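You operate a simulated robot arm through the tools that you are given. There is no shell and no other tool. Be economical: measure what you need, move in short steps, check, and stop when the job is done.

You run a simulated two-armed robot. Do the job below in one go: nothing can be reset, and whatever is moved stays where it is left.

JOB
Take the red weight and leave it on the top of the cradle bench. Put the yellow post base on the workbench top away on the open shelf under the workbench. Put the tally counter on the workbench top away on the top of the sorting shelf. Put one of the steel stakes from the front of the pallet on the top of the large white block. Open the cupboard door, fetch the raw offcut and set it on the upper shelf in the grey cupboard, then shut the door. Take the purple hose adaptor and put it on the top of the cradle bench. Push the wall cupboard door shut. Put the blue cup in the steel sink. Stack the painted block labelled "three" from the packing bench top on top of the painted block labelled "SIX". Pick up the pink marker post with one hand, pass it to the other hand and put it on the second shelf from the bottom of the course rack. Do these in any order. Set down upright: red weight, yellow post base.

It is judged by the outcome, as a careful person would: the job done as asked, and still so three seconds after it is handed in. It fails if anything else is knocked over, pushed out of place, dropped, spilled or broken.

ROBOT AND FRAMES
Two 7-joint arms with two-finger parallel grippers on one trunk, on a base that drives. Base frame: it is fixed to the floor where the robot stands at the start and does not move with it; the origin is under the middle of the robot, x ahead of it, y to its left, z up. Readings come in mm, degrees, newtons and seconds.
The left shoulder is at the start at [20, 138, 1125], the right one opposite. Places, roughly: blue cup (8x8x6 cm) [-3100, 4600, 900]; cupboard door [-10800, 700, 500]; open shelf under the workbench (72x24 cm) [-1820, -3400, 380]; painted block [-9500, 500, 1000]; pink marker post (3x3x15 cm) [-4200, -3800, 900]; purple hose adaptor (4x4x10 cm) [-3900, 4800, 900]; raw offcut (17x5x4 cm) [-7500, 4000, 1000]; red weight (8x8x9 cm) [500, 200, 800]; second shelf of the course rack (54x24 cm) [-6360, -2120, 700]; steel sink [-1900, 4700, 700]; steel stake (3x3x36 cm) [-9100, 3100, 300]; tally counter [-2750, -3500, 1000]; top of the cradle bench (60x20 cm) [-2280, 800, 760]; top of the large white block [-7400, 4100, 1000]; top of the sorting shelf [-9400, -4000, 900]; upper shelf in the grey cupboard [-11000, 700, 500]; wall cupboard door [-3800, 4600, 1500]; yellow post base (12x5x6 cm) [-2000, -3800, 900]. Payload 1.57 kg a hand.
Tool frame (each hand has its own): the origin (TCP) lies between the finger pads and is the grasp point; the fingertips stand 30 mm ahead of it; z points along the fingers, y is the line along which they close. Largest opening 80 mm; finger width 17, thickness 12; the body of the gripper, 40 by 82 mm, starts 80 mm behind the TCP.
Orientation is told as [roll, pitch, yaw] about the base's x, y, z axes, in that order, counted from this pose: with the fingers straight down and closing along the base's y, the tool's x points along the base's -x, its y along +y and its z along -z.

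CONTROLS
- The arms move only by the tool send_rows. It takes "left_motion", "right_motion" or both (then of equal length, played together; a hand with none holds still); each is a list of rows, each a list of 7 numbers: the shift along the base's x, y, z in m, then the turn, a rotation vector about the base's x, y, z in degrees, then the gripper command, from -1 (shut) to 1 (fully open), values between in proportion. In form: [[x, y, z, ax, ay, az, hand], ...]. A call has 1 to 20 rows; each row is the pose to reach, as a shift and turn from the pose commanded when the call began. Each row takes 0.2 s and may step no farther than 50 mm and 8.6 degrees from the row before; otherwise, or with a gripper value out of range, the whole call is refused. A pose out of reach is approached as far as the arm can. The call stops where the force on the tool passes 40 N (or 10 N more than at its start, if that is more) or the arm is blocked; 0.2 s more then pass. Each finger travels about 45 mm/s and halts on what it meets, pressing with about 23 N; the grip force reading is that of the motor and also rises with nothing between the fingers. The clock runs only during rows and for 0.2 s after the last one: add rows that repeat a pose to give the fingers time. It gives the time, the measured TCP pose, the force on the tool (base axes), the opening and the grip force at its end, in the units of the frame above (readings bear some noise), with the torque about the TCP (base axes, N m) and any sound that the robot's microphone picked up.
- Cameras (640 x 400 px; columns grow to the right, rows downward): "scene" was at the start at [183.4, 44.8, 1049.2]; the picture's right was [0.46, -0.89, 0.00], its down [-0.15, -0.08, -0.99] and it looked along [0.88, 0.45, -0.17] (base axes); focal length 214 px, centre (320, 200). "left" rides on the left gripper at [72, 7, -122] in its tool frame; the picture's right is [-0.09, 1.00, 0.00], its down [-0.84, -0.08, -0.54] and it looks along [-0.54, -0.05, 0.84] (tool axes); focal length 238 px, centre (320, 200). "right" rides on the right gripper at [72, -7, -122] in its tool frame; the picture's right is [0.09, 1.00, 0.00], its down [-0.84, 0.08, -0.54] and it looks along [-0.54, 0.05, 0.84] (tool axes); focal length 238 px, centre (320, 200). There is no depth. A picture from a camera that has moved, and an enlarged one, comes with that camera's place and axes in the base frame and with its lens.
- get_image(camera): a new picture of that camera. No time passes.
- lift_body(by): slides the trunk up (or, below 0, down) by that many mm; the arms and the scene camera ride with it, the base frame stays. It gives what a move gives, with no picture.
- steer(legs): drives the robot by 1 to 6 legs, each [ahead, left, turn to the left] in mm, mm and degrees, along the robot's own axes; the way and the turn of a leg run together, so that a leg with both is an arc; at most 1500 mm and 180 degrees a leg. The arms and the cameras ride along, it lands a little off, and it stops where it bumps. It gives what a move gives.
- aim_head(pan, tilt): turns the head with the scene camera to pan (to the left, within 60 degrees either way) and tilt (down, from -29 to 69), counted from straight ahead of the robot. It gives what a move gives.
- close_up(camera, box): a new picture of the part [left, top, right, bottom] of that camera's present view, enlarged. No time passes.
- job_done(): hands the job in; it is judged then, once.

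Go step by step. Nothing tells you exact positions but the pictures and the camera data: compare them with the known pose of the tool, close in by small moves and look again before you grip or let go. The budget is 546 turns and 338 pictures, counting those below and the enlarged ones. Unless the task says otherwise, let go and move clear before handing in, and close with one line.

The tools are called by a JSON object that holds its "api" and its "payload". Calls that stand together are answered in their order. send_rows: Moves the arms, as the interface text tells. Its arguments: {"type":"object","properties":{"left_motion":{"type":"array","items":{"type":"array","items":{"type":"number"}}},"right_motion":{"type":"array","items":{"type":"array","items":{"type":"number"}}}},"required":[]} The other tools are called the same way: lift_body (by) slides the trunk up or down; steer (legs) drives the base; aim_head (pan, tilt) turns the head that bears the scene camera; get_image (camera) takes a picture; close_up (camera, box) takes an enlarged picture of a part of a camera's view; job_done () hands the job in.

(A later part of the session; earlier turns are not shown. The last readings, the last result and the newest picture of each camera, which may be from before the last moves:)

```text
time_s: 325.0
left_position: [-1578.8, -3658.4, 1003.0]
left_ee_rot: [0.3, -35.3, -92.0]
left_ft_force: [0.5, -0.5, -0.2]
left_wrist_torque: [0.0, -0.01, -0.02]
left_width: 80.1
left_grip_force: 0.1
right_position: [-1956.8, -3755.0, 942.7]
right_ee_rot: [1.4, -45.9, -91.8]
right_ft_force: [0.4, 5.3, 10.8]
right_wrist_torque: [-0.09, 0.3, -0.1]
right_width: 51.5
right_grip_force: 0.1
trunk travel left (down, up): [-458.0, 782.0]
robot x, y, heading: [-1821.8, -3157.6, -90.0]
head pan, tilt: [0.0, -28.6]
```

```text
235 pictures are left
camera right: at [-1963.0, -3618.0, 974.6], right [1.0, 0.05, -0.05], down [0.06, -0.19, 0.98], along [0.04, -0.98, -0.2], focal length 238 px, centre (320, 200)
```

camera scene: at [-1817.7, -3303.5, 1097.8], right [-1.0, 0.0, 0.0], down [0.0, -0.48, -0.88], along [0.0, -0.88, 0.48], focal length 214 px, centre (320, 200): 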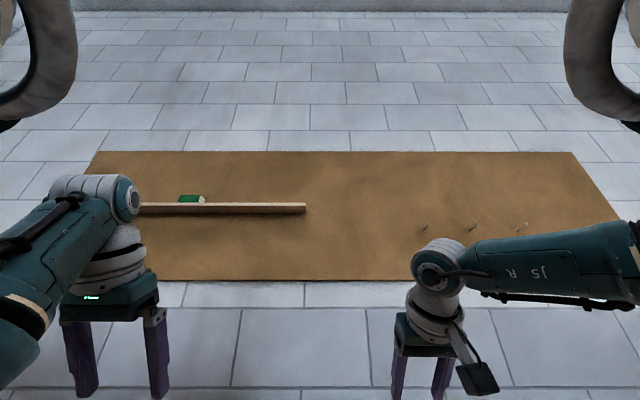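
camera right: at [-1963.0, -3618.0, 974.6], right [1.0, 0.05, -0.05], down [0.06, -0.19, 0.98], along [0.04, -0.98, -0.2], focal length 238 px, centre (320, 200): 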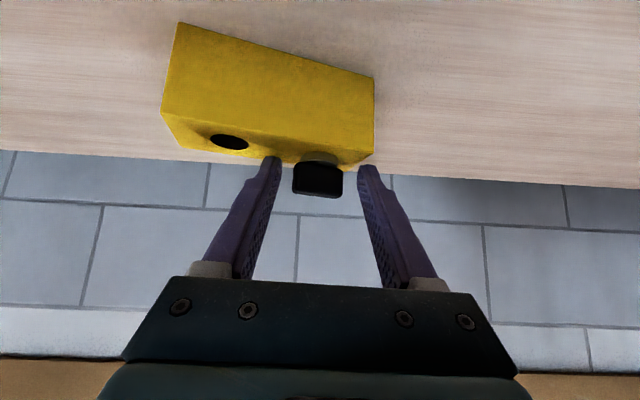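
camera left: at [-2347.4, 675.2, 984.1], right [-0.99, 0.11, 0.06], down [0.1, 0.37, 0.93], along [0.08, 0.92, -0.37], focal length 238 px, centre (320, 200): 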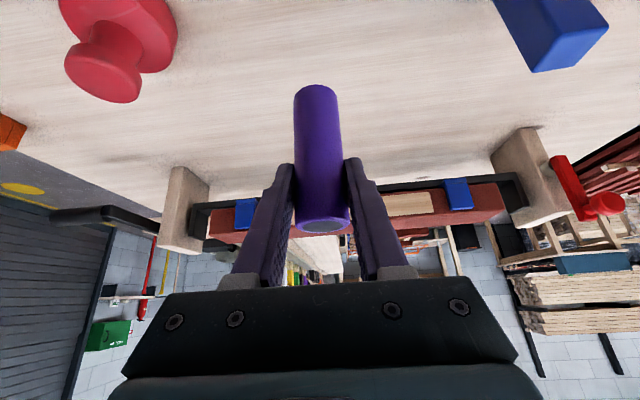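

Tips touch the block's top, knob between the pads. I rise 2 mm and close.

{"api": "send_rows", "payload": {"right_motion": [[0, 0, 0.003, 0, 0, 0, 0.3], [0, 0, 0.003, 0, 0, 0, -0.3], [0, 0, 0.003, 0, 0, 0, -0.8], [0, 0, 0.003, 0, 0, 0, -1], [0, 0, 0.003, 0, 0, 0, -1], [0, 0, 0.003, 0, 0, 0, -1]]}}

{"api": "get_image", "payload": {"camera": "right"}}

```text
time_s: 326.4
left_position: [-1579.0, -3658.5, 1003.6]
left_ee_rot: [0.4, -35.2, -91.9]
left_ft_force: [-0.3, -1.2, 0.7]
left_wrist_torque: [0.01, 0.01, 0.0]
left_width: 79.7
left_grip_force: 0.1
right_position: [-1958.0, -3753.5, 944.0]
right_ee_rot: [1.5, -45.7, -91.9]
right_ft_force: [-0.3, 1.0, 0.3]
right_wrist_torque: [0.02, 0.02, -0.02]
right_width: 34.7
right_grip_force: 23.0
trunk travel left (down, up): [-458.0, 782.0]
robot x, y, heading: [-1817.7, -3162.8, -90.2]
head pan, tilt: [0.0, -28.6]
```

```text
234 pictures are left
camera right: at [-1962.3, -3617.0, 976.2], right [1.0, 0.05, -0.05], down [0.06, -0.2, 0.98], along [0.04, -0.98, -0.2], focal length 238 px, centre (320, 200)
```

right: 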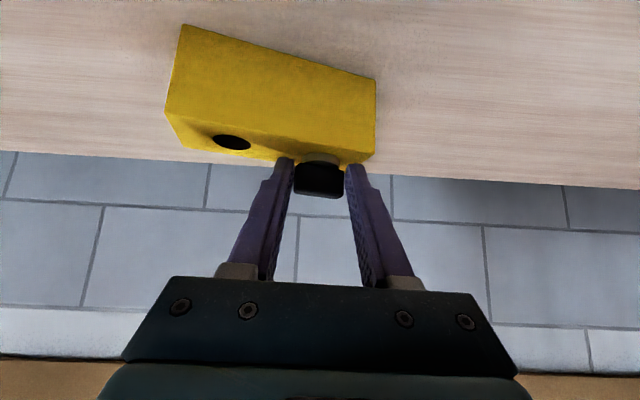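

Knob gripped (35 mm). I try a small lift to see the weight.

{"api": "send_rows", "payload": {"right_motion": [[0, 0, 0.006, 0, 0, 0, -1], [0, 0, 0.012, 0, 0, 0, -1], [0, 0, 0.02, 0, 0, 0, -1], [0, 0, 0.02, 0, 0, 0, -1]]}}

{"api": "get_image", "payload": {"camera": "right"}}

```text
time_s: 327.4
left_position: [-1578.8, -3657.7, 1001.8]
left_ee_rot: [0.4, -35.3, -92.1]
left_ft_force: [-0.2, 0.2, 1.3]
left_wrist_torque: [0.0, 0.02, 0.03]
left_width: 80.1
left_grip_force: 0.1
right_position: [-1958.3, -3754.3, 963.0]
right_ee_rot: [1.5, -45.6, -91.9]
right_ft_force: [-0.9, 0.8, -1.2]
right_wrist_torque: [0.01, -0.02, -0.01]
right_width: 35.2
right_grip_force: 22.5
trunk travel left (down, up): [-458.0, 782.0]
robot x, y, heading: [-1818.2, -3156.9, -90.5]
head pan, tilt: [0.0, -28.6]
```

```text
233 pictures are left
camera right: at [-1962.6, -3617.2, 996.0], right [1.0, 0.05, -0.05], down [0.06, -0.2, 0.98], along [0.04, -0.98, -0.2], focal length 238 px, centre (320, 200)
```

right: 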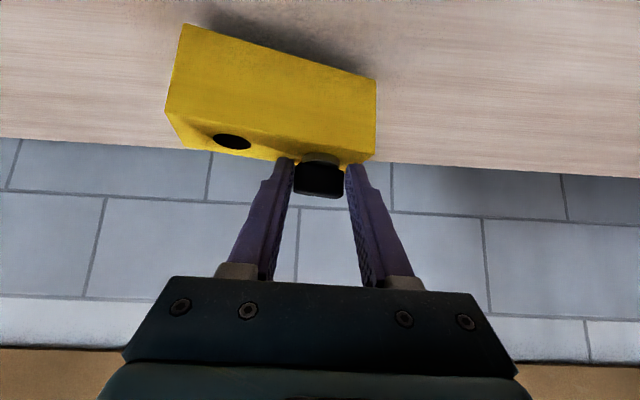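

It lifts level and light, so I carry it by its knob. I raise, back off, fold the left hand in, and look at the shelf below.

{"api": "lift_body", "payload": {"by": 160}}

{"api": "steer", "payload": {"legs": [[-330, 0, 0]]}}

{"api": "send_rows", "payload": {"left_motion": [[0.02, 0.03, -0.02, 0, 0, 0, 1], [0.04, 0.06, -0.04, 0, 0, 0, 1], [0.06, 0.09, -0.06, 0, 0, 0, 1], [0.07, 0.12, -0.08, 0, 0, 0, 1], [0.07, 0.15, -0.1, 0, 0, 0, 1]]}}

{"api": "aim_head", "payload": {"pan": 0, "tilt": 45}}

{"api": "get_image", "payload": {"camera": "scene"}}

```text
time_s: 329.2
left_position: [-1579.3, -3658.5, 1162.3]
left_ee_rot: [0.4, -35.2, -92.0]
left_ft_force: [0.2, -0.2, 0.2]
left_wrist_torque: [0.01, 0.0, 0.0]
left_width: 79.9
left_grip_force: 0.1
right_position: [-1958.1, -3752.9, 1122.2]
right_ee_rot: [1.5, -45.6, -91.8]
right_ft_force: [0.3, -0.4, -2.1]
right_wrist_torque: [0.04, -0.04, -0.03]
right_width: 34.8
right_grip_force: 23.6
trunk travel left (down, up): [-618.0, 622.0]
robot x, y, heading: [-1819.7, -3159.6, -90.3]
head pan, tilt: [0.0, -28.6]
```

```text
time_s: 331.4
left_position: [-1577.7, -3328.7, 1161.7]
left_ee_rot: [0.5, -35.2, -92.0]
left_ft_force: [-0.8, -0.5, -0.2]
left_wrist_torque: [-0.06, -0.02, -0.01]
left_width: 80.2
left_grip_force: 0.1
right_position: [-1957.3, -3424.2, 1123.1]
right_ee_rot: [1.5, -45.6, -91.9]
right_ft_force: [0.0, -0.1, -2.6]
right_wrist_torque: [0.01, -0.1, 0.0]
right_width: 34.9
right_grip_force: 22.6
trunk travel left (down, up): [-618.0, 622.0]
robot x, y, heading: [-1818.7, -2834.3, -90.0]
head pan, tilt: [0.0, -28.6]
```

```text
time_s: 332.6
left_position: [-1496.5, -3186.6, 1057.5]
left_ee_rot: [0.4, -35.1, -92.1]
left_ft_force: [0.0, 0.6, -0.5]
left_wrist_torque: [-0.01, -0.03, -0.03]
left_width: 80.3
left_grip_force: 0.0
left hand out of reach, approached as far as the arm can: row 5
right_position: [-1957.1, -3424.3, 1123.5]
right_ee_rot: [1.5, -45.7, -91.8]
right_ft_force: [0.0, -0.8, -2.5]
right_wrist_torque: [0.01, -0.03, 0.01]
right_width: 34.9
right_grip_force: 23.0
trunk travel left (down, up): [-618.0, 622.0]
robot x, y, heading: [-1818.1, -2833.6, -90.2]
head pan, tilt: [0.0, -28.6]
```

```text
time_s: 334.1
left_position: [-1495.9, -3186.6, 1058.1]
left_ee_rot: [0.3, -35.2, -92.0]
left_ft_force: [0.2, -0.1, 1.0]
left_wrist_torque: [-0.01, 0.04, 0.0]
left_width: 80.1
left_grip_force: 0.0
right_position: [-1956.7, -3424.2, 1123.3]
right_ee_rot: [1.5, -45.6, -91.9]
right_ft_force: [1.2, -0.2, -0.9]
right_wrist_torque: [0.04, -0.03, 0.0]
right_width: 35.0
right_grip_force: 22.5
trunk travel left (down, up): [-618.0, 622.0]
robot x, y, heading: [-1817.3, -2830.3, -90.3]
head pan, tilt: [0.0, 45.0]
```

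```text
232 pictures are left
camera scene: at [-1816.8, -3010.5, 1111.8], right [-1.0, 0.0, 0.0], down [0.0, 0.71, -0.71], along [0.0, -0.71, -0.71], focal length 214 px, centre (320, 200)
```

scene: 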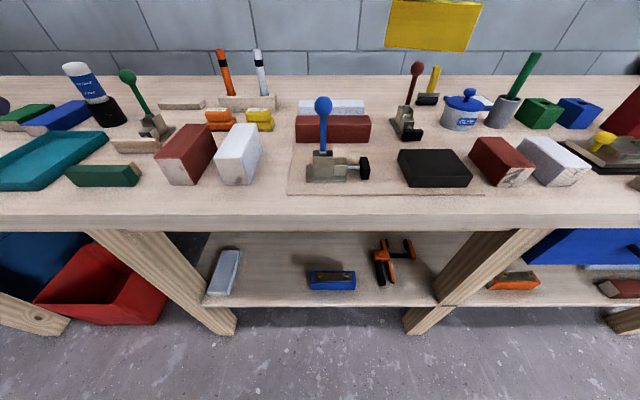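

The shelf is free between the white bar and the blue box (around x -1665). I shift east, back out from over the bench, and lower the trunk in front of it.

{"api": "steer", "payload": {"legs": [[-330, 0, 0], [0, 330, 0]]}}

{"api": "lift_body", "payload": {"by": -600}}

{"api": "aim_head", "payload": {"pan": -10, "tilt": 10}}

{"api": "get_image", "payload": {"camera": "scene"}}

{"api": "get_image", "payload": {"camera": "right"}}

```text
time_s: 338.0
left_position: [-1168.2, -2857.7, 1057.8]
left_ee_rot: [0.5, -35.2, -91.8]
left_ft_force: [0.2, 0.0, 0.6]
left_wrist_torque: [0.01, -0.02, 0.03]
left_width: 79.9
left_grip_force: 0.1
right_position: [-1628.5, -3097.3, 1123.0]
right_ee_rot: [1.6, -45.6, -91.8]
right_ft_force: [0.3, 0.3, -1.8]
right_wrist_torque: [0.04, -0.05, -0.02]
right_width: 35.1
right_grip_force: 23.5
trunk travel left (down, up): [-618.0, 622.0]
robot x, y, heading: [-1493.5, -2502.2, -90.2]
head pan, tilt: [0.0, 45.0]
```

```text
refused: -600 is not a number from -400 to 400
```

```text
time_s: 339.0
left_position: [-1169.1, -2857.3, 1058.5]
left_ee_rot: [0.3, -35.2, -91.9]
left_ft_force: [0.6, 0.7, -0.2]
left_wrist_torque: [0.03, -0.02, -0.01]
left_width: 79.9
left_grip_force: 0.1
right_position: [-1629.1, -3097.5, 1122.6]
right_ee_rot: [1.5, -45.6, -91.6]
right_ft_force: [0.4, 0.1, -1.8]
right_wrist_torque: [0.06, -0.04, -0.01]
right_width: 35.1
right_grip_force: 23.1
trunk travel left (down, up): [-618.0, 622.0]
robot x, y, heading: [-1491.9, -2504.8, -90.2]
head pan, tilt: [-10.0, 10.0]
```

```text
231 pictures are left
camera scene: at [-1506.6, -2692.9, 1166.6], right [-0.98, 0.17, 0.0], down [0.03, 0.17, -0.98], along [-0.17, -0.97, -0.17], focal length 214 px, centre (320, 200)
```

scene: 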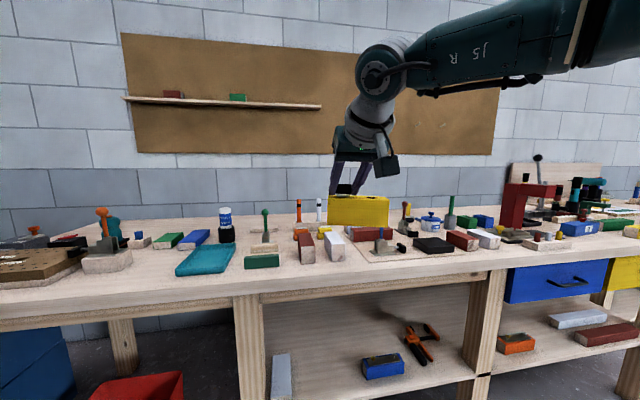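

```text
230 pictures are left
camera right: at [-1634.4, -2960.4, 1156.0], right [1.0, 0.05, -0.05], down [0.06, -0.2, 0.98], along [0.04, -0.98, -0.2], focal length 238 px, centre (320, 200)
```

right: 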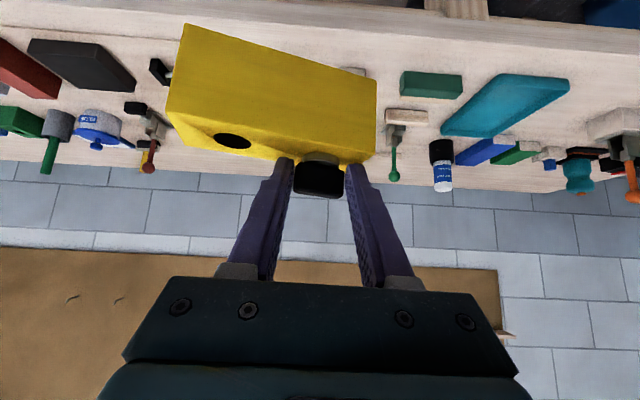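

{"api": "lift_body", "payload": {"by": -400}}

{"api": "lift_body", "payload": {"by": -210}}

{"api": "get_image", "payload": {"camera": "scene"}}

{"api": "get_image", "payload": {"camera": "right"}}

```text
time_s: 342.8
left_position: [-1168.5, -2858.0, 658.1]
left_ee_rot: [0.4, -35.2, -91.7]
left_ft_force: [0.1, 0.6, 0.1]
left_wrist_torque: [0.01, 0.0, 0.03]
left_width: 80.2
left_grip_force: 0.0
right_position: [-1629.1, -3097.4, 723.7]
right_ee_rot: [1.6, -45.6, -91.7]
right_ft_force: [-0.1, -0.4, -1.1]
right_wrist_torque: [0.04, -0.04, -0.04]
right_width: 34.9
right_grip_force: 23.4
trunk travel left (down, up): [-218.0, 1022.0]
robot x, y, heading: [-1493.0, -2504.8, -90.1]
head pan, tilt: [-10.0, 10.0]
```

```text
time_s: 345.1
left_position: [-1169.5, -2855.9, 448.4]
left_ee_rot: [0.5, -35.3, -91.7]
left_ft_force: [-0.4, -0.7, 0.9]
left_wrist_torque: [-0.02, -0.04, 0.0]
left_width: 79.9
left_grip_force: 0.1
right_position: [-1628.6, -3096.8, 513.8]
right_ee_rot: [1.5, -45.6, -91.7]
right_ft_force: [-0.3, 0.2, -1.7]
right_wrist_torque: [0.0, -0.04, -0.02]
right_width: 35.0
right_grip_force: 22.7
trunk travel left (down, up): [-8.0, 1232.0]
robot x, y, heading: [-1493.2, -2505.5, -90.0]
head pan, tilt: [-10.0, 10.0]
```

```text
229 pictures are left
camera scene: at [-1506.6, -2692.8, 556.7], right [-0.98, 0.17, 0.0], down [0.03, 0.17, -0.98], along [-0.17, -0.97, -0.17], focal length 214 px, centre (320, 200)
```

scene: 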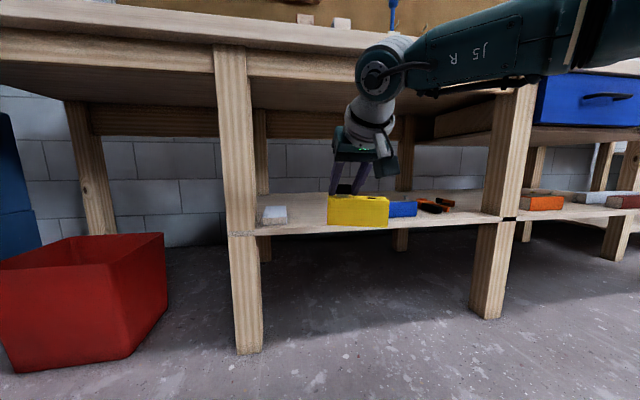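

```text
228 pictures are left
camera right: at [-1634.3, -2960.3, 546.0], right [1.0, 0.05, -0.05], down [0.06, -0.2, 0.98], along [0.04, -0.98, -0.2], focal length 238 px, centre (320, 200)
```

right: 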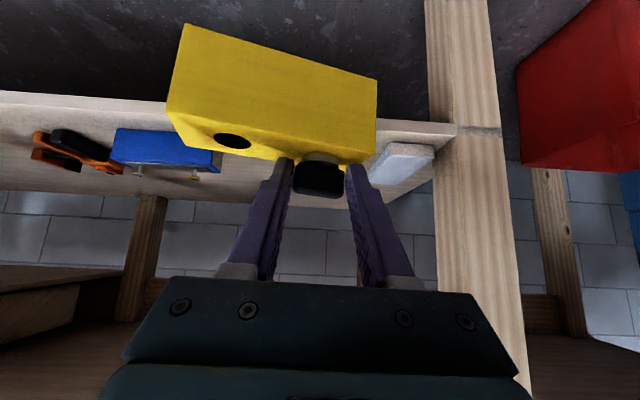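

Bottom of the block is ~40 mm above shelf height. I drive in under the bench top.

{"api": "steer", "payload": {"legs": [[240, 0, 0]]}}

{"api": "get_image", "payload": {"camera": "scene"}}

{"api": "get_image", "payload": {"camera": "right"}}

```text
time_s: 346.9
left_position: [-1166.2, -3089.7, 448.0]
left_ee_rot: [0.3, -35.0, -91.4]
left_ft_force: [1.1, -1.1, -0.8]
left_wrist_torque: [0.02, 0.01, 0.02]
left_width: 79.8
left_grip_force: 0.1
right_position: [-1624.7, -3332.7, 511.9]
right_ee_rot: [1.5, -45.5, -91.3]
right_ft_force: [0.6, 0.1, -1.4]
right_wrist_torque: [-0.02, -0.03, -0.01]
right_width: 34.9
right_grip_force: 23.0
trunk travel left (down, up): [-8.0, 1232.0]
robot x, y, heading: [-1490.2, -2741.6, -89.5]
head pan, tilt: [-10.0, 10.0]
```

```text
227 pictures are left
camera scene: at [-1504.6, -2928.2, 556.4], right [-0.99, 0.17, 0.0], down [0.03, 0.17, -0.98], along [-0.16, -0.97, -0.18], focal length 214 px, centre (320, 200)
```

scene: 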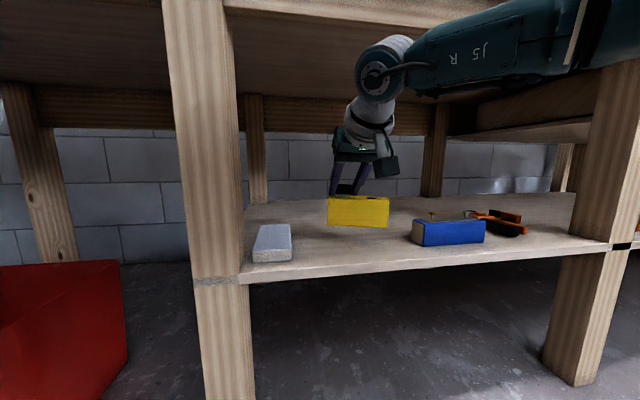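

```text
226 pictures are left
camera right: at [-1630.9, -3196.3, 545.2], right [1.0, 0.06, -0.05], down [0.06, -0.2, 0.98], along [0.05, -0.98, -0.2], focal length 238 px, centre (320, 200)
```

right: 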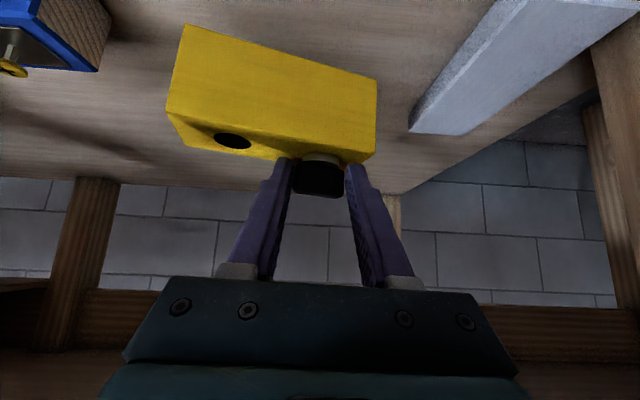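

{"api": "send_rows", "payload": {"right_motion": [[0, 0, -0.01, 0, 0, 0, -1], [0, 0, -0.02, 0, 0, 0, -1], [0, 0, -0.028, 0, 0, 0, -1], [0, 0, -0.032, 0, 0, 0, -1]]}}

{"api": "close_up", "payload": {"camera": "scene", "box": [240, 120, 460, 290]}}

```text
time_s: 347.9
left_position: [-1164.9, -3091.2, 448.0]
left_ee_rot: [0.4, -35.2, -91.3]
left_ft_force: [-1.1, 0.1, -1.0]
left_wrist_torque: [-0.02, 0.01, 0.04]
left_width: 79.9
left_grip_force: 0.0
right_position: [-1624.6, -3332.9, 480.4]
right_ee_rot: [1.4, -45.6, -91.3]
right_ft_force: [0.6, 1.2, -2.2]
right_wrist_torque: [0.01, -0.06, 0.01]
right_width: 35.3
right_grip_force: 23.5
trunk travel left (down, up): [-8.0, 1232.0]
robot x, y, heading: [-1490.0, -2743.3, -89.6]
head pan, tilt: [-10.0, 10.0]
```

```text
2.35 times, centred on (350, 205) of scene
camera zoom: at [-1504.6, -2929.7, 556.7], right [-0.99, 0.17, 0.0], down [0.03, 0.17, -0.98], along [-0.16, -0.97, -0.17], focal length 505 px, centre (249, 188)
```

zoom: 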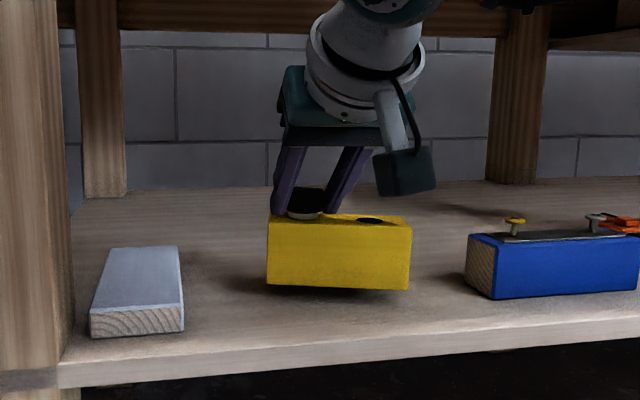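

{"api": "send_rows", "payload": {"right_motion": [[0, 0, -0.003, 0, 0, 0, -1], [0, 0, -0.006, 0, 0, 0, -1], [0, 0, -0.009, 0, 0, 0, -1], [0, 0, -0.011, 0, 0, 0, -1]]}}

{"api": "close_up", "payload": {"camera": "scene", "box": [240, 120, 460, 290]}}

```text
time_s: 348.9
left_position: [-1166.9, -3092.7, 448.6]
left_ee_rot: [0.4, -35.2, -91.4]
left_ft_force: [-0.3, 0.1, -0.4]
left_wrist_torque: [-0.02, 0.02, 0.0]
left_width: 80.3
left_grip_force: 0.0
right_position: [-1625.1, -3332.9, 468.4]
right_ee_rot: [1.4, -45.6, -91.4]
right_ft_force: [-0.3, -0.5, -1.1]
right_wrist_torque: [0.0, -0.03, 0.0]
right_width: 35.1
right_grip_force: 23.1
trunk travel left (down, up): [-8.0, 1232.0]
robot x, y, heading: [-1488.0, -2740.8, -89.7]
head pan, tilt: [-10.0, 10.0]
```

```text
2.35 times, centred on (350, 205) of scene
camera zoom: at [-1504.6, -2929.9, 556.7], right [-0.99, 0.17, 0.0], down [0.03, 0.17, -0.98], along [-0.16, -0.97, -0.17], focal length 505 px, centre (249, 188)
```

zoom: 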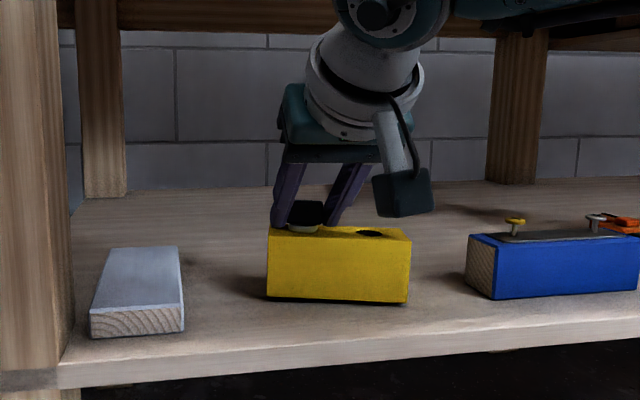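

{"api": "send_rows", "payload": {"right_motion": [[0, 0, -0.002, 0, 0, 0, -1], [0, 0, -0.004, 0, 0, 0, -1], [0, 0, -0.006, 0, 0, 0, -1]]}}

{"api": "close_up", "payload": {"camera": "scene", "box": [280, 180, 420, 270]}}

```text
time_s: 349.6
left_position: [-1166.1, -3092.2, 447.6]
left_ee_rot: [0.4, -35.2, -91.4]
left_ft_force: [-0.3, 0.1, 0.1]
left_wrist_torque: [-0.03, 0.0, -0.02]
left_width: 79.9
left_grip_force: 0.0
right_position: [-1625.6, -3334.8, 464.9]
right_ee_rot: [1.4, -45.6, -91.3]
right_ft_force: [-0.7, 0.3, -0.7]
right_wrist_torque: [-0.01, 0.11, 0.01]
right_width: 35.0
right_grip_force: 22.8
trunk travel left (down, up): [-8.0, 1232.0]
robot x, y, heading: [-1490.7, -2740.4, -89.3]
head pan, tilt: [-10.0, 10.0]
```

```text
4.44 times, centred on (350, 225) of scene
camera zoom: at [-1504.6, -2930.2, 556.8], right [-0.99, 0.17, 0.0], down [0.03, 0.17, -0.98], along [-0.16, -0.97, -0.17], focal length 953 px, centre (187, 89)
```

zoom: 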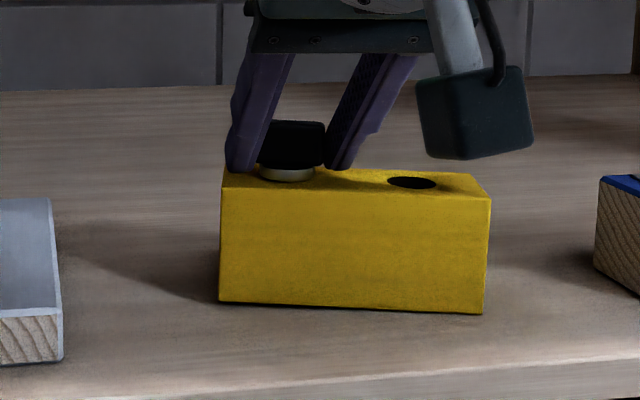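

Resting on the shelf. I open and withdraw back along the tool axis.

{"api": "send_rows", "payload": {"right_motion": [[0, 0, 0, 0, 0, 0, -0.3], [0, 0, 0, 0, 0, 0, 0.2], [0, 0, 0.001, 0, 0, 0, 0.5], [0, 0, 0.001, 0, 0, 0, 0.5], [0, 0.02, 0.021, 0, 0, 0, 0.5], [0, 0.05, 0.045, 0, 0, 0, 0.5], [0, 0.08, 0.055, 0, 0, 0, 0.5]]}}

{"api": "steer", "payload": {"legs": [[-280, 0, 0]]}}

{"api": "get_image", "payload": {"camera": "scene"}}

```text
time_s: 351.2
left_position: [-1166.9, -3091.5, 447.9]
left_ee_rot: [0.3, -35.1, -91.4]
left_ft_force: [0.3, 0.3, 0.1]
left_wrist_torque: [0.04, -0.01, 0.01]
left_width: 79.8
left_grip_force: 0.0
right_position: [-1625.9, -3257.1, 519.5]
right_ee_rot: [1.4, -45.6, -91.5]
right_ft_force: [0.0, 0.2, 0.6]
right_wrist_torque: [0.01, 0.0, -0.02]
right_width: 60.1
right_grip_force: 0.1
trunk travel left (down, up): [-8.0, 1232.0]
robot x, y, heading: [-1491.2, -2740.4, -89.6]
head pan, tilt: [-10.0, 10.0]
```

```text
time_s: 353.2
left_position: [-1168.6, -2808.6, 449.8]
left_ee_rot: [0.4, -35.3, -91.6]
left_ft_force: [-0.8, -0.2, 0.0]
left_wrist_torque: [0.0, 0.0, 0.02]
left_width: 79.9
left_grip_force: 0.2
right_position: [-1627.6, -2973.3, 519.9]
right_ee_rot: [1.5, -45.7, -91.4]
right_ft_force: [0.5, -0.1, 0.3]
right_wrist_torque: [0.06, 0.04, -0.01]
right_width: 60.0
right_grip_force: 0.0
trunk travel left (down, up): [-8.0, 1232.0]
robot x, y, heading: [-1495.4, -2454.1, -89.7]
head pan, tilt: [-10.0, 10.0]
```

```text
222 pictures are left
camera scene: at [-1506.6, -2646.1, 557.0], right [-0.99, 0.17, 0.0], down [0.03, 0.17, -0.98], along [-0.17, -0.97, -0.17], focal length 214 px, centre (320, 200)
```

scene: 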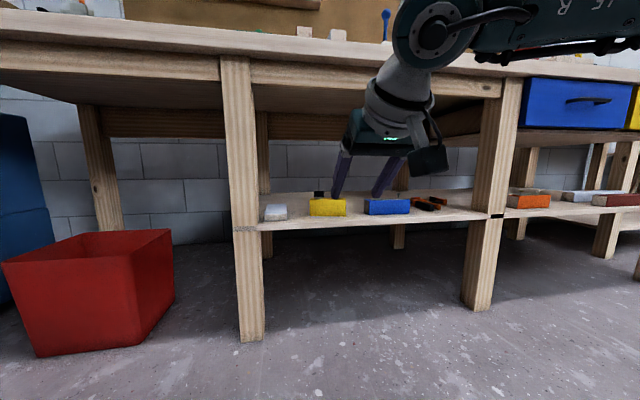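

The yellow base stands on the shelf. Next the pink marker post around [-4200, -3800]. I raise the trunk and look west.

{"api": "lift_body", "payload": {"by": 400}}

{"api": "lift_body", "payload": {"by": 300}}

{"api": "aim_head", "payload": {"pan": -55, "tilt": 15}}

{"api": "get_image", "payload": {"camera": "scene"}}

```text
time_s: 357.1
left_position: [-1168.0, -2807.2, 848.2]
left_ee_rot: [0.4, -35.1, -91.6]
left_ft_force: [-0.4, 0.0, 0.2]
left_wrist_torque: [0.0, 0.0, 0.02]
left_width: 80.0
left_grip_force: 0.0
right_position: [-1627.4, -2972.0, 919.7]
right_ee_rot: [1.5, -45.5, -91.5]
right_ft_force: [-1.1, 0.2, 1.2]
right_wrist_torque: [0.04, -0.02, -0.02]
right_width: 60.1
right_grip_force: 0.0
trunk travel left (down, up): [-408.0, 832.0]
robot x, y, heading: [-1495.4, -2454.3, -89.9]
head pan, tilt: [-10.0, 10.0]
```

```text
time_s: 360.1
left_position: [-1168.4, -2807.8, 1149.1]
left_ee_rot: [0.4, -35.2, -91.6]
left_ft_force: [0.5, 0.0, -0.9]
left_wrist_torque: [-0.02, -0.01, -0.04]
left_width: 80.1
left_grip_force: 0.0
right_position: [-1627.1, -2971.4, 1219.8]
right_ee_rot: [1.5, -45.6, -91.5]
right_ft_force: [-0.3, 0.3, -0.7]
right_wrist_torque: [0.01, 0.01, 0.0]
right_width: 60.1
right_grip_force: 0.2
trunk travel left (down, up): [-708.0, 532.0]
robot x, y, heading: [-1493.3, -2453.3, -89.7]
head pan, tilt: [-10.0, 10.0]
```

```text
time_s: 361.2
left_position: [-1168.1, -2807.7, 1148.6]
left_ee_rot: [0.4, -35.2, -91.6]
left_ft_force: [-0.4, 0.3, -0.4]
left_wrist_torque: [0.0, 0.01, -0.01]
left_width: 80.2
left_grip_force: 0.0
right_position: [-1627.8, -2972.2, 1219.8]
right_ee_rot: [1.5, -45.5, -91.5]
right_ft_force: [-1.1, 0.2, 0.3]
right_wrist_torque: [0.02, -0.03, 0.02]
right_width: 60.1
right_grip_force: 0.1
trunk travel left (down, up): [-708.0, 532.0]
robot x, y, heading: [-1493.3, -2453.7, -89.6]
head pan, tilt: [-55.0, 15.0]
```

```text
221 pictures are left
camera scene: at [-1567.1, -2606.8, 1248.6], right [-0.58, 0.82, 0.0], down [0.21, 0.15, -0.97], along [-0.79, -0.56, -0.26], focal length 214 px, centre (320, 200)
```

scene: 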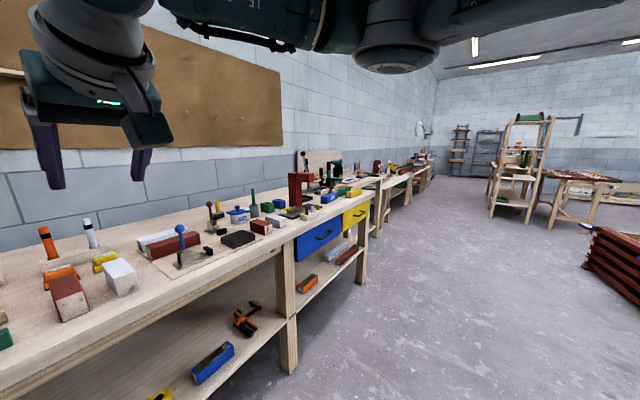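

{"api": "steer", "payload": {"legs": [[0, -1400, 0], [0, -1100, 0]]}}

{"api": "aim_head", "payload": {"pan": 0, "tilt": 20}}

{"api": "get_image", "payload": {"camera": "scene"}}

```text
time_s: 373.4
left_position: [-3678.2, -2815.0, 1147.7]
left_ee_rot: [0.4, -35.3, -92.7]
left_ft_force: [-0.3, -0.7, -0.1]
left_wrist_torque: [0.02, -0.01, -0.01]
left_width: 79.9
left_grip_force: 0.1
right_position: [-4140.7, -2969.3, 1219.7]
right_ee_rot: [1.5, -45.7, -92.6]
right_ft_force: [0.1, -0.7, 0.6]
right_wrist_torque: [0.02, -0.01, 0.01]
right_width: 59.9
right_grip_force: 0.0
trunk travel left (down, up): [-708.0, 532.0]
robot x, y, heading: [-3992.4, -2453.6, -90.7]
head pan, tilt: [-55.0, 15.0]
```

```text
time_s: 374.7
left_position: [-3677.7, -2813.3, 1148.5]
left_ee_rot: [0.4, -35.3, -92.7]
left_ft_force: [0.0, 0.2, 0.2]
left_wrist_torque: [0.03, 0.02, -0.01]
left_width: 80.1
left_grip_force: 0.1
right_position: [-4140.3, -2969.3, 1220.7]
right_ee_rot: [1.5, -45.6, -92.6]
right_ft_force: [1.5, 0.4, 0.0]
right_wrist_torque: [0.01, 0.02, -0.01]
right_width: 60.2
right_grip_force: 0.1
trunk travel left (down, up): [-708.0, 532.0]
robot x, y, heading: [-3997.0, -2455.7, -90.8]
head pan, tilt: [0.0, 20.0]
```

```text
220 pictures are left
camera scene: at [-3997.1, -2645.8, 1240.5], right [-1.0, 0.02, 0.0], down [0.01, 0.34, -0.94], along [-0.01, -0.94, -0.34], focal length 214 px, centre (320, 200)
```

scene: 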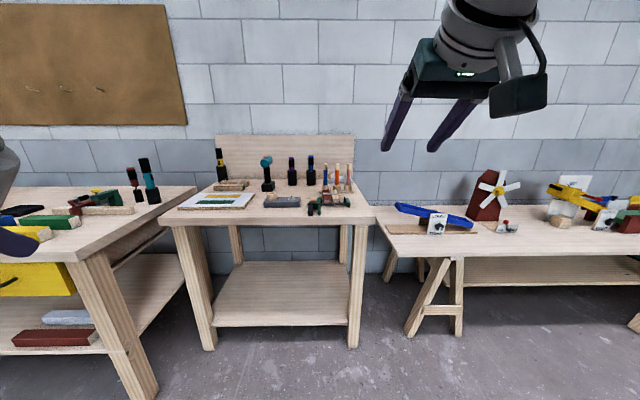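

{"api": "close_up", "payload": {"camera": "scene", "box": [170, 130, 390, 240]}}

```text
2.91 times, centred on (280, 185) of scene
camera zoom: at [-3997.1, -2645.8, 1240.5], right [-1.0, 0.02, 0.0], down [0.01, 0.34, -0.94], along [-0.01, -0.94, -0.34], focal length 624 px, centre (436, 244)
```

zoom: 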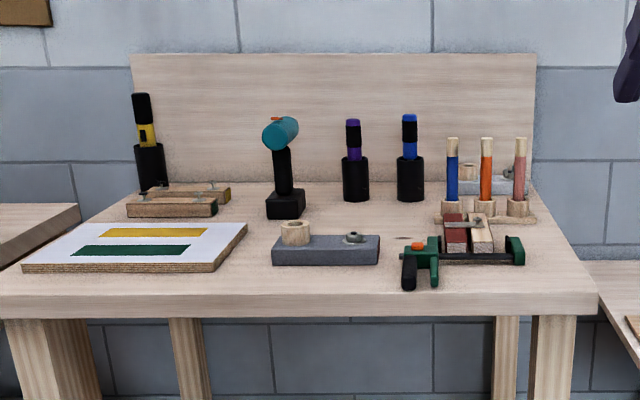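

The pink post stands right of blue and orange ones in a holder on the small bench, about [-4165, -3790], top near z 1030. I move up to it with the right hand.

{"api": "steer", "payload": {"legs": [[0, 0, 0.8], [0, -25, 0], [730, 0, 0]]}}

{"api": "aim_head", "payload": {"pan": -10, "tilt": 30}}

{"api": "get_image", "payload": {"camera": "scene"}}

{"api": "get_image", "payload": {"camera": "right"}}

```text
time_s: 379.3
left_position: [-3701.7, -3532.7, 1147.9]
left_ee_rot: [0.4, -35.2, -92.2]
left_ft_force: [0.0, -0.8, 0.5]
left_wrist_torque: [0.03, -0.02, 0.0]
left_width: 79.8
left_grip_force: 0.1
right_position: [-4163.7, -3691.4, 1220.2]
right_ee_rot: [1.5, -45.6, -92.1]
right_ft_force: [0.0, -0.4, 0.3]
right_wrist_torque: [0.0, 0.01, 0.0]
right_width: 60.0
right_grip_force: 0.0
trunk travel left (down, up): [-708.0, 532.0]
robot x, y, heading: [-4019.1, -3178.9, -90.5]
head pan, tilt: [0.0, 20.0]
```

```text
time_s: 380.1
left_position: [-3701.2, -3531.5, 1148.0]
left_ee_rot: [0.3, -35.2, -92.1]
left_ft_force: [-0.1, 0.5, 0.7]
left_wrist_torque: [0.0, -0.05, 0.01]
left_width: 80.1
left_grip_force: 0.0
right_position: [-4162.5, -3691.3, 1220.2]
right_ee_rot: [1.4, -45.7, -92.1]
right_ft_force: [0.4, -0.2, -1.4]
right_wrist_torque: [-0.02, 0.02, -0.02]
right_width: 60.2
right_grip_force: 0.2
trunk travel left (down, up): [-708.0, 532.0]
robot x, y, heading: [-4019.3, -3174.2, -90.4]
head pan, tilt: [-10.0, 30.0]
```

```text
218 pictures are left
camera scene: at [-4038.0, -3362.8, 1224.5], right [-0.98, 0.18, 0.0], down [0.09, 0.49, -0.87], along [-0.15, -0.85, -0.5], focal length 214 px, centre (320, 200)
```

scene: 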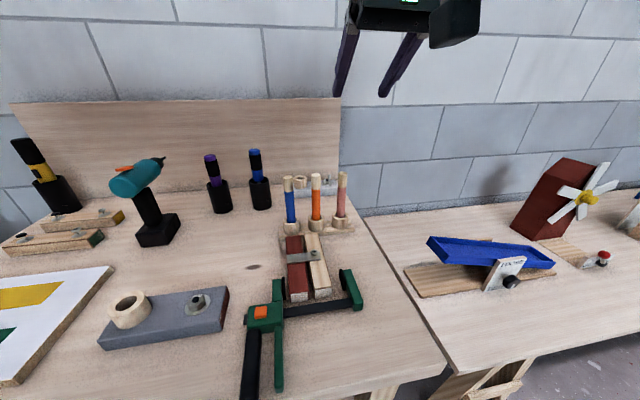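

```text
217 pictures are left
camera right: at [-4167.3, -3554.8, 1252.9], right [1.0, 0.05, -0.05], down [0.06, -0.2, 0.98], along [0.04, -0.98, -0.2], focal length 238 px, centre (320, 200)
```

right: 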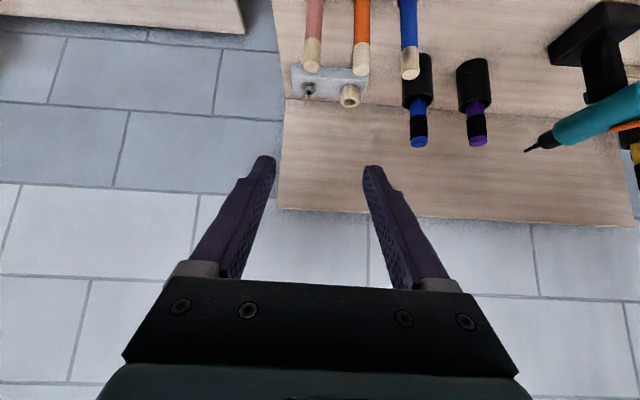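

Pink post top: [-4176, -3833, 1020]. I lift the left hand a bit, drive 110 mm closer and lower the trunk.

{"api": "send_rows", "payload": {"left_motion": [[0, 0, 0.04, 0, 0, 0, 1], [0, 0, 0.08, 0, 0, 0, 1], [0, 0, 0.12, 0, 0, 0, 1]], "right_motion": [[-0.004, 0, 0, 0, 0, 0, 0.3], [-0.008, 0, 0, 0, 0, 0, 0.3], [-0.012, 0, 0, 0, 0, 0, 0.3]]}}

{"api": "steer", "payload": {"legs": [[112, 0, 0.4]]}}

{"api": "lift_body", "payload": {"by": -160}}

{"api": "get_image", "payload": {"camera": "right"}}

{"api": "get_image", "payload": {"camera": "scene"}}

```text
time_s: 380.9
left_position: [-3722.6, -3515.8, 1194.9]
left_ee_rot: [-15.0, -27.7, -84.1]
left_ft_force: [-0.1, -0.8, 0.2]
left_wrist_torque: [-0.03, 0.04, -0.01]
left_width: 79.9
left_grip_force: 0.1
left hand out of reach, approached as far as the arm can: row 1, 2, 3
right_position: [-4174.9, -3691.6, 1218.5]
right_ee_rot: [1.4, -45.6, -92.0]
right_ft_force: [0.4, 0.3, 0.1]
right_wrist_torque: [0.01, -0.01, -0.01]
right_width: 52.1
right_grip_force: 0.0
trunk travel left (down, up): [-708.0, 532.0]
robot x, y, heading: [-4023.2, -3176.1, -90.3]
head pan, tilt: [-10.0, 30.0]
stopped in row 3 (left hand): the arm was blocked; the commanded pose is now the measured one
```

```text
time_s: 382.1
left_position: [-3720.2, -3628.0, 1195.0]
left_ee_rot: [-15.0, -27.8, -83.7]
left_ft_force: [-0.4, 0.8, -0.4]
left_wrist_torque: [0.01, -0.03, 0.01]
left_width: 80.0
left_grip_force: 0.1
right_position: [-4171.7, -3805.9, 1219.5]
right_ee_rot: [1.4, -45.6, -91.6]
right_ft_force: [0.3, 0.3, 0.1]
right_wrist_torque: [0.02, 0.0, 0.01]
right_width: 51.9
right_grip_force: 0.0
trunk travel left (down, up): [-708.0, 532.0]
robot x, y, heading: [-4020.5, -3287.3, -89.8]
head pan, tilt: [-10.0, 30.0]
```

```text
time_s: 383.9
left_position: [-3719.5, -3628.0, 1034.6]
left_ee_rot: [-15.0, -27.8, -83.7]
left_ft_force: [-0.2, 0.1, -0.5]
left_wrist_torque: [0.01, -0.03, -0.01]
left_width: 80.0
left_grip_force: 0.1
right_position: [-4170.1, -3806.6, 1058.4]
right_ee_rot: [1.4, -45.6, -91.7]
right_ft_force: [-0.6, -0.6, -1.2]
right_wrist_torque: [0.04, 0.03, -0.04]
right_width: 51.9
right_grip_force: 0.0
trunk travel left (down, up): [-548.0, 692.0]
robot x, y, heading: [-4026.1, -3288.2, -90.2]
head pan, tilt: [-10.0, 30.0]
```

```text
216 pictures are left
camera right: at [-4176.1, -3669.7, 1092.4], right [1.0, 0.05, -0.05], down [0.06, -0.2, 0.98], along [0.04, -0.98, -0.2], focal length 238 px, centre (320, 200)
```

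right: 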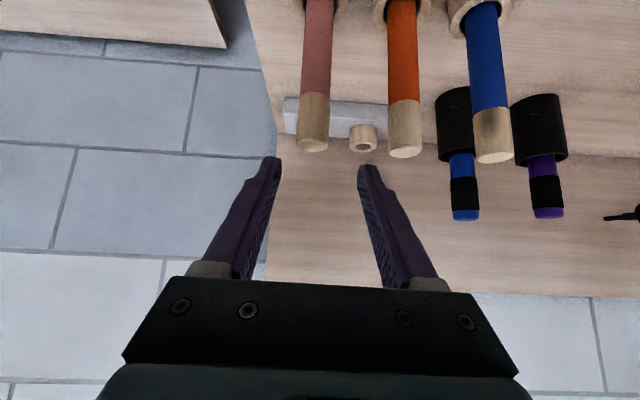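

```text
215 pictures are left
camera scene: at [-4037.2, -3476.0, 1064.4], right [-0.98, 0.17, 0.0], down [0.09, 0.49, -0.87], along [-0.15, -0.85, -0.5], focal length 214 px, centre (320, 200)
```

scene: 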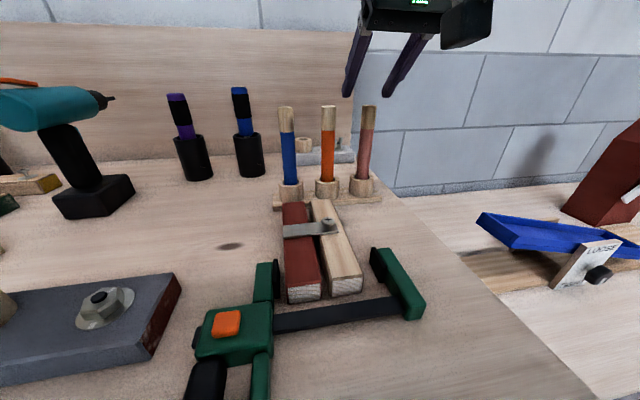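

{"api": "send_rows", "payload": {"right_motion": [[-0.003, -0.012, -0.005, 0, 0, 0, 0.3], [-0.006, -0.024, -0.015, 0, 0, 0, 0.3], [-0.006, -0.024, -0.04, 0, 0, 0, 0.3], [-0.006, -0.024, -0.066, 0, 0, 0, 0.3], [-0.006, -0.024, -0.066, 0, 0, 0, 0.3]]}}

{"api": "get_image", "payload": {"camera": "right"}}

{"api": "close_up", "payload": {"camera": "scene", "box": [260, 20, 440, 220]}}

```text
time_s: 385.1
left_position: [-3719.5, -3628.3, 1035.1]
left_ee_rot: [-15.1, -27.7, -83.6]
left_ft_force: [0.3, -0.1, -0.2]
left_wrist_torque: [0.01, 0.03, 0.02]
left_width: 80.1
left_grip_force: 0.0
right_position: [-4176.3, -3829.7, 991.6]
right_ee_rot: [1.4, -45.6, -91.7]
right_ft_force: [0.2, -1.1, 0.1]
right_wrist_torque: [-0.05, -0.02, -0.03]
right_width: 51.7
right_grip_force: 0.0
trunk travel left (down, up): [-548.0, 692.0]
robot x, y, heading: [-4022.2, -3288.6, -89.9]
head pan, tilt: [-10.0, 30.0]
```

```text
214 pictures are left
camera right: at [-4180.8, -3693.2, 1025.7], right [1.0, 0.05, -0.05], down [0.06, -0.2, 0.98], along [0.04, -0.98, -0.2], focal length 238 px, centre (320, 200)
```

right: 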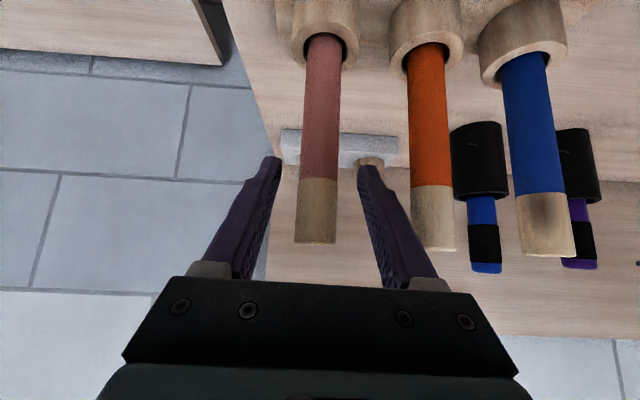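

```text
2.00 times, centred on (350, 120) of scene
camera zoom: at [-4037.2, -3476.0, 1064.4], right [-0.98, 0.17, 0.0], down [0.09, 0.49, -0.87], along [-0.15, -0.85, -0.5], focal length 429 px, centre (260, 360)
```

zoom: 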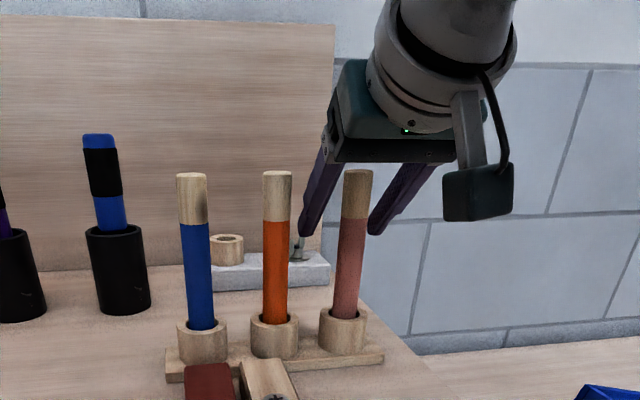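

The post is between the fingers. I close and lift straight up with the trunk.

{"api": "send_rows", "payload": {"right_motion": [[0, 0, 0, 0, 0, 0, -0.2], [0, 0, 0, 0, 0, 0, -0.6], [0, 0, 0, 0, 0, 0, -1], [0, 0, 0, 0, 0, 0, -1], [0, 0, 0, 0, 0, 0, -1]]}}

{"api": "lift_body", "payload": {"by": 200}}

{"api": "get_image", "payload": {"camera": "right"}}

{"api": "get_image", "payload": {"camera": "scene"}}

```text
time_s: 386.3
left_position: [-3720.9, -3628.7, 1035.4]
left_ee_rot: [-15.0, -27.8, -83.7]
left_ft_force: [0.9, 0.8, -1.1]
left_wrist_torque: [-0.01, 0.0, 0.0]
left_width: 80.0
left_grip_force: 0.1
right_position: [-4176.1, -3829.0, 992.4]
right_ee_rot: [1.5, -45.6, -91.7]
right_ft_force: [-2.6, -0.6, -0.3]
right_wrist_torque: [-0.01, 0.27, -0.01]
right_width: 20.6
right_grip_force: 23.4
trunk travel left (down, up): [-548.0, 692.0]
robot x, y, heading: [-4020.5, -3289.0, -89.9]
head pan, tilt: [-10.0, 30.0]
```

```text
time_s: 388.5
left_position: [-3719.6, -3627.7, 1235.0]
left_ee_rot: [-15.1, -27.8, -83.7]
left_ft_force: [0.0, 0.3, -0.2]
left_wrist_torque: [-0.01, -0.01, 0.02]
left_width: 79.9
left_grip_force: 0.0
right_position: [-4176.4, -3831.1, 1192.2]
right_ee_rot: [1.4, -45.6, -91.7]
right_ft_force: [0.1, -0.9, -1.2]
right_wrist_torque: [-0.02, 0.01, 0.02]
right_width: 20.6
right_grip_force: 23.1
trunk travel left (down, up): [-748.0, 492.0]
robot x, y, heading: [-4021.6, -3288.4, -90.0]
head pan, tilt: [-10.0, 30.0]
```

```text
212 pictures are left
camera right: at [-4180.8, -3693.1, 1225.9], right [1.0, 0.05, -0.05], down [0.06, -0.2, 0.98], along [0.04, -0.98, -0.2], focal length 238 px, centre (320, 200)
```

right: 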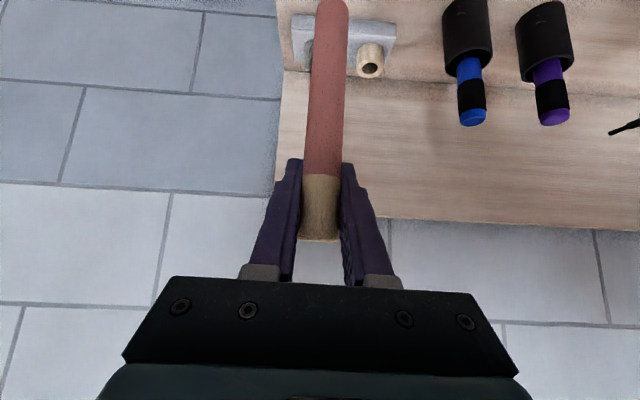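

```text
211 pictures are left
camera scene: at [-4037.2, -3475.9, 1264.4], right [-0.98, 0.17, 0.0], down [0.09, 0.49, -0.87], along [-0.15, -0.85, -0.5], focal length 214 px, centre (320, 200)
```

scene: 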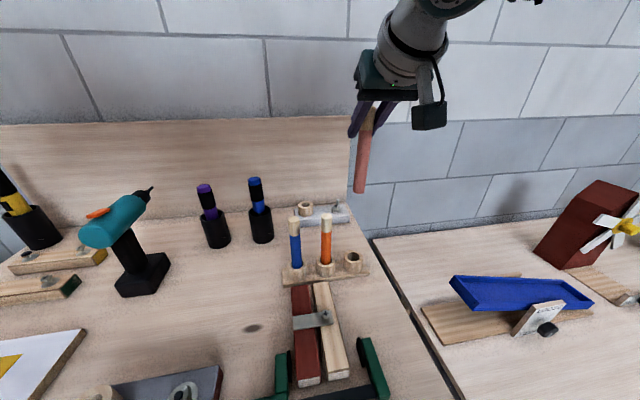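

The post is held. I back off to open floor and bring the post to the centre in front of me for the handover.

{"api": "steer", "payload": {"legs": [[-650, 0, 0]]}}

{"api": "send_rows", "payload": {"right_motion": [[0.023, 0.014, 0.007, 0, 0, 0, -1], [0.046, 0.028, 0.014, 0, 0, 0, -1], [0.069, 0.042, 0.021, 0, 0, 0, -1], [0.092, 0.056, 0.028, 0, 0, 0, -1], [0.115, 0.072, 0.035, 0, 0, 0, -1]]}}

{"api": "get_image", "payload": {"camera": "scene"}}

```text
time_s: 392.1
left_position: [-3720.2, -2969.7, 1234.7]
left_ee_rot: [-15.0, -27.8, -82.9]
left_ft_force: [0.2, -0.6, 0.7]
left_wrist_torque: [0.0, 0.0, 0.01]
left_width: 79.7
left_grip_force: 0.0
right_position: [-4173.1, -3178.9, 1192.6]
right_ee_rot: [1.4, -45.6, -90.6]
right_ft_force: [-0.1, 0.5, -0.2]
right_wrist_torque: [-0.01, -0.04, 0.01]
right_width: 20.4
right_grip_force: 23.1
trunk travel left (down, up): [-748.0, 492.0]
robot x, y, heading: [-4027.1, -2636.2, -89.1]
head pan, tilt: [-10.0, 30.0]
```

```text
time_s: 393.3
left_position: [-3720.5, -2969.3, 1233.9]
left_ee_rot: [-15.0, -27.8, -82.7]
left_ft_force: [-0.2, 0.6, -0.2]
left_wrist_torque: [0.02, -0.01, -0.01]
left_width: 79.9
left_grip_force: 0.0
right_position: [-4055.3, -3106.0, 1227.4]
right_ee_rot: [1.3, -45.5, -90.8]
right_ft_force: [0.3, -0.5, -1.4]
right_wrist_torque: [0.03, -0.03, 0.0]
right_width: 20.6
right_grip_force: 23.4
trunk travel left (down, up): [-748.0, 492.0]
robot x, y, heading: [-4031.3, -2633.9, -89.0]
head pan, tilt: [-10.0, 30.0]
```

```text
210 pictures are left
camera scene: at [-4039.7, -2823.1, 1264.4], right [-0.99, 0.16, 0.0], down [0.08, 0.49, -0.87], along [-0.14, -0.86, -0.5], focal length 214 px, centre (320, 200)
```

scene: 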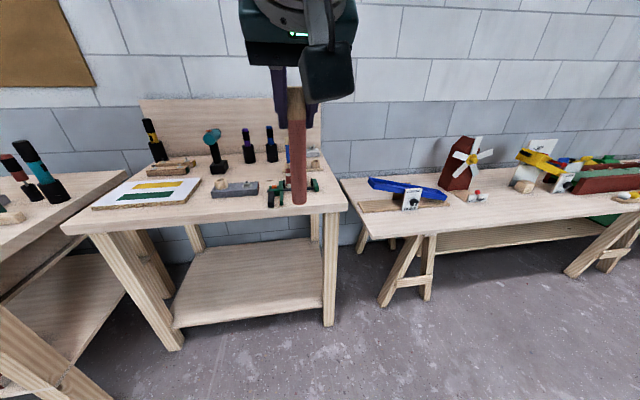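

Now I swing the left hand in below, fingers pointing forward and slightly inward.

{"api": "send_rows", "payload": {"left_motion": [[-0.02, -0.005, -0.02, -6.4, 0.36, -2.3, 1], [-0.05, -0.01, -0.04, -12.8, 0.7, -4.6, 1], [-0.08, -0.015, -0.06, -19.2, 1.07, -6.9, 1], [-0.11, -0.02, -0.07, -25.6, 1.4, -9.2, 1], [-0.14, -0.025, -0.074, -32, 1.8, -11.5, 1], [-0.17, -0.03, -0.074, -38.4, 2.1, -13.8, 1], [-0.2, -0.033, -0.074, -44.8, 2.5, -16.1, 1], [-0.23, -0.036, -0.074, -51.2, 2.8, -18.4, 1], [-0.255, -0.04, -0.074, -57.6, 3.2, -21, 1], [-0.28, -0.042, -0.074, -57.6, 3.2, -21, 1]]}}

{"api": "get_image", "payload": {"camera": "scene"}}

{"api": "get_image", "payload": {"camera": "left"}}

```text
time_s: 394.0
left_position: [-3781.4, -2914.7, 1103.8]
left_ee_rot: [-15.2, -25.6, -89.7]
left_ft_force: [0.3, 0.0, 0.7]
left_wrist_torque: [-0.01, 0.01, -0.02]
left_width: 79.8
left_grip_force: 0.1
left hand out of reach, approached as far as the arm can: row 1
right_position: [-4055.5, -3106.6, 1226.0]
right_ee_rot: [1.6, -45.7, -90.8]
right_ft_force: [0.1, -0.4, -1.0]
right_wrist_torque: [0.02, 0.02, 0.0]
right_width: 20.7
right_grip_force: 23.0
trunk travel left (down, up): [-748.0, 492.0]
robot x, y, heading: [-4030.2, -2636.0, -89.0]
head pan, tilt: [-10.0, 30.0]
stopped in row 3 (left hand): the arm was blocked; the commanded pose is now the measured one
```

```text
209 pictures are left
camera scene: at [-4039.4, -2823.3, 1264.4], right [-0.99, 0.16, 0.0], down [0.08, 0.49, -0.87], along [-0.14, -0.86, -0.5], focal length 214 px, centre (320, 200)
```

scene: 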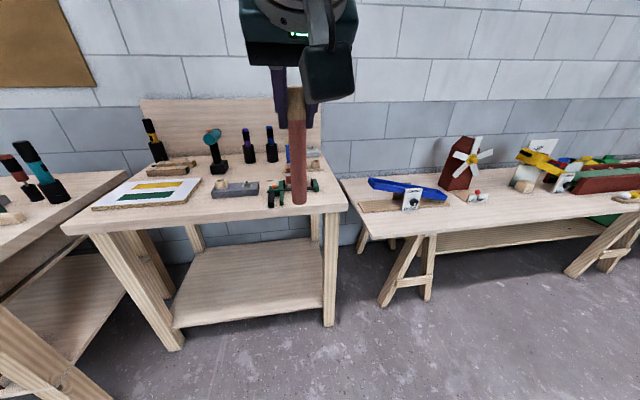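

```text
208 pictures are left
camera left: at [-3744.6, -2798.9, 1177.9], right [0.96, -0.19, -0.19], down [0.07, -0.52, 0.85], along [-0.26, -0.83, -0.48], focal length 238 px, centre (320, 200)
```

left: 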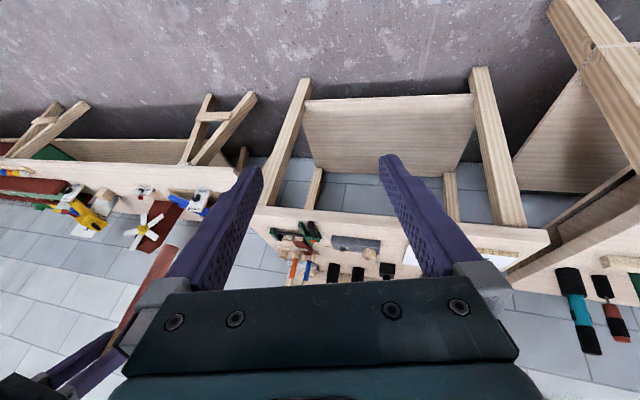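

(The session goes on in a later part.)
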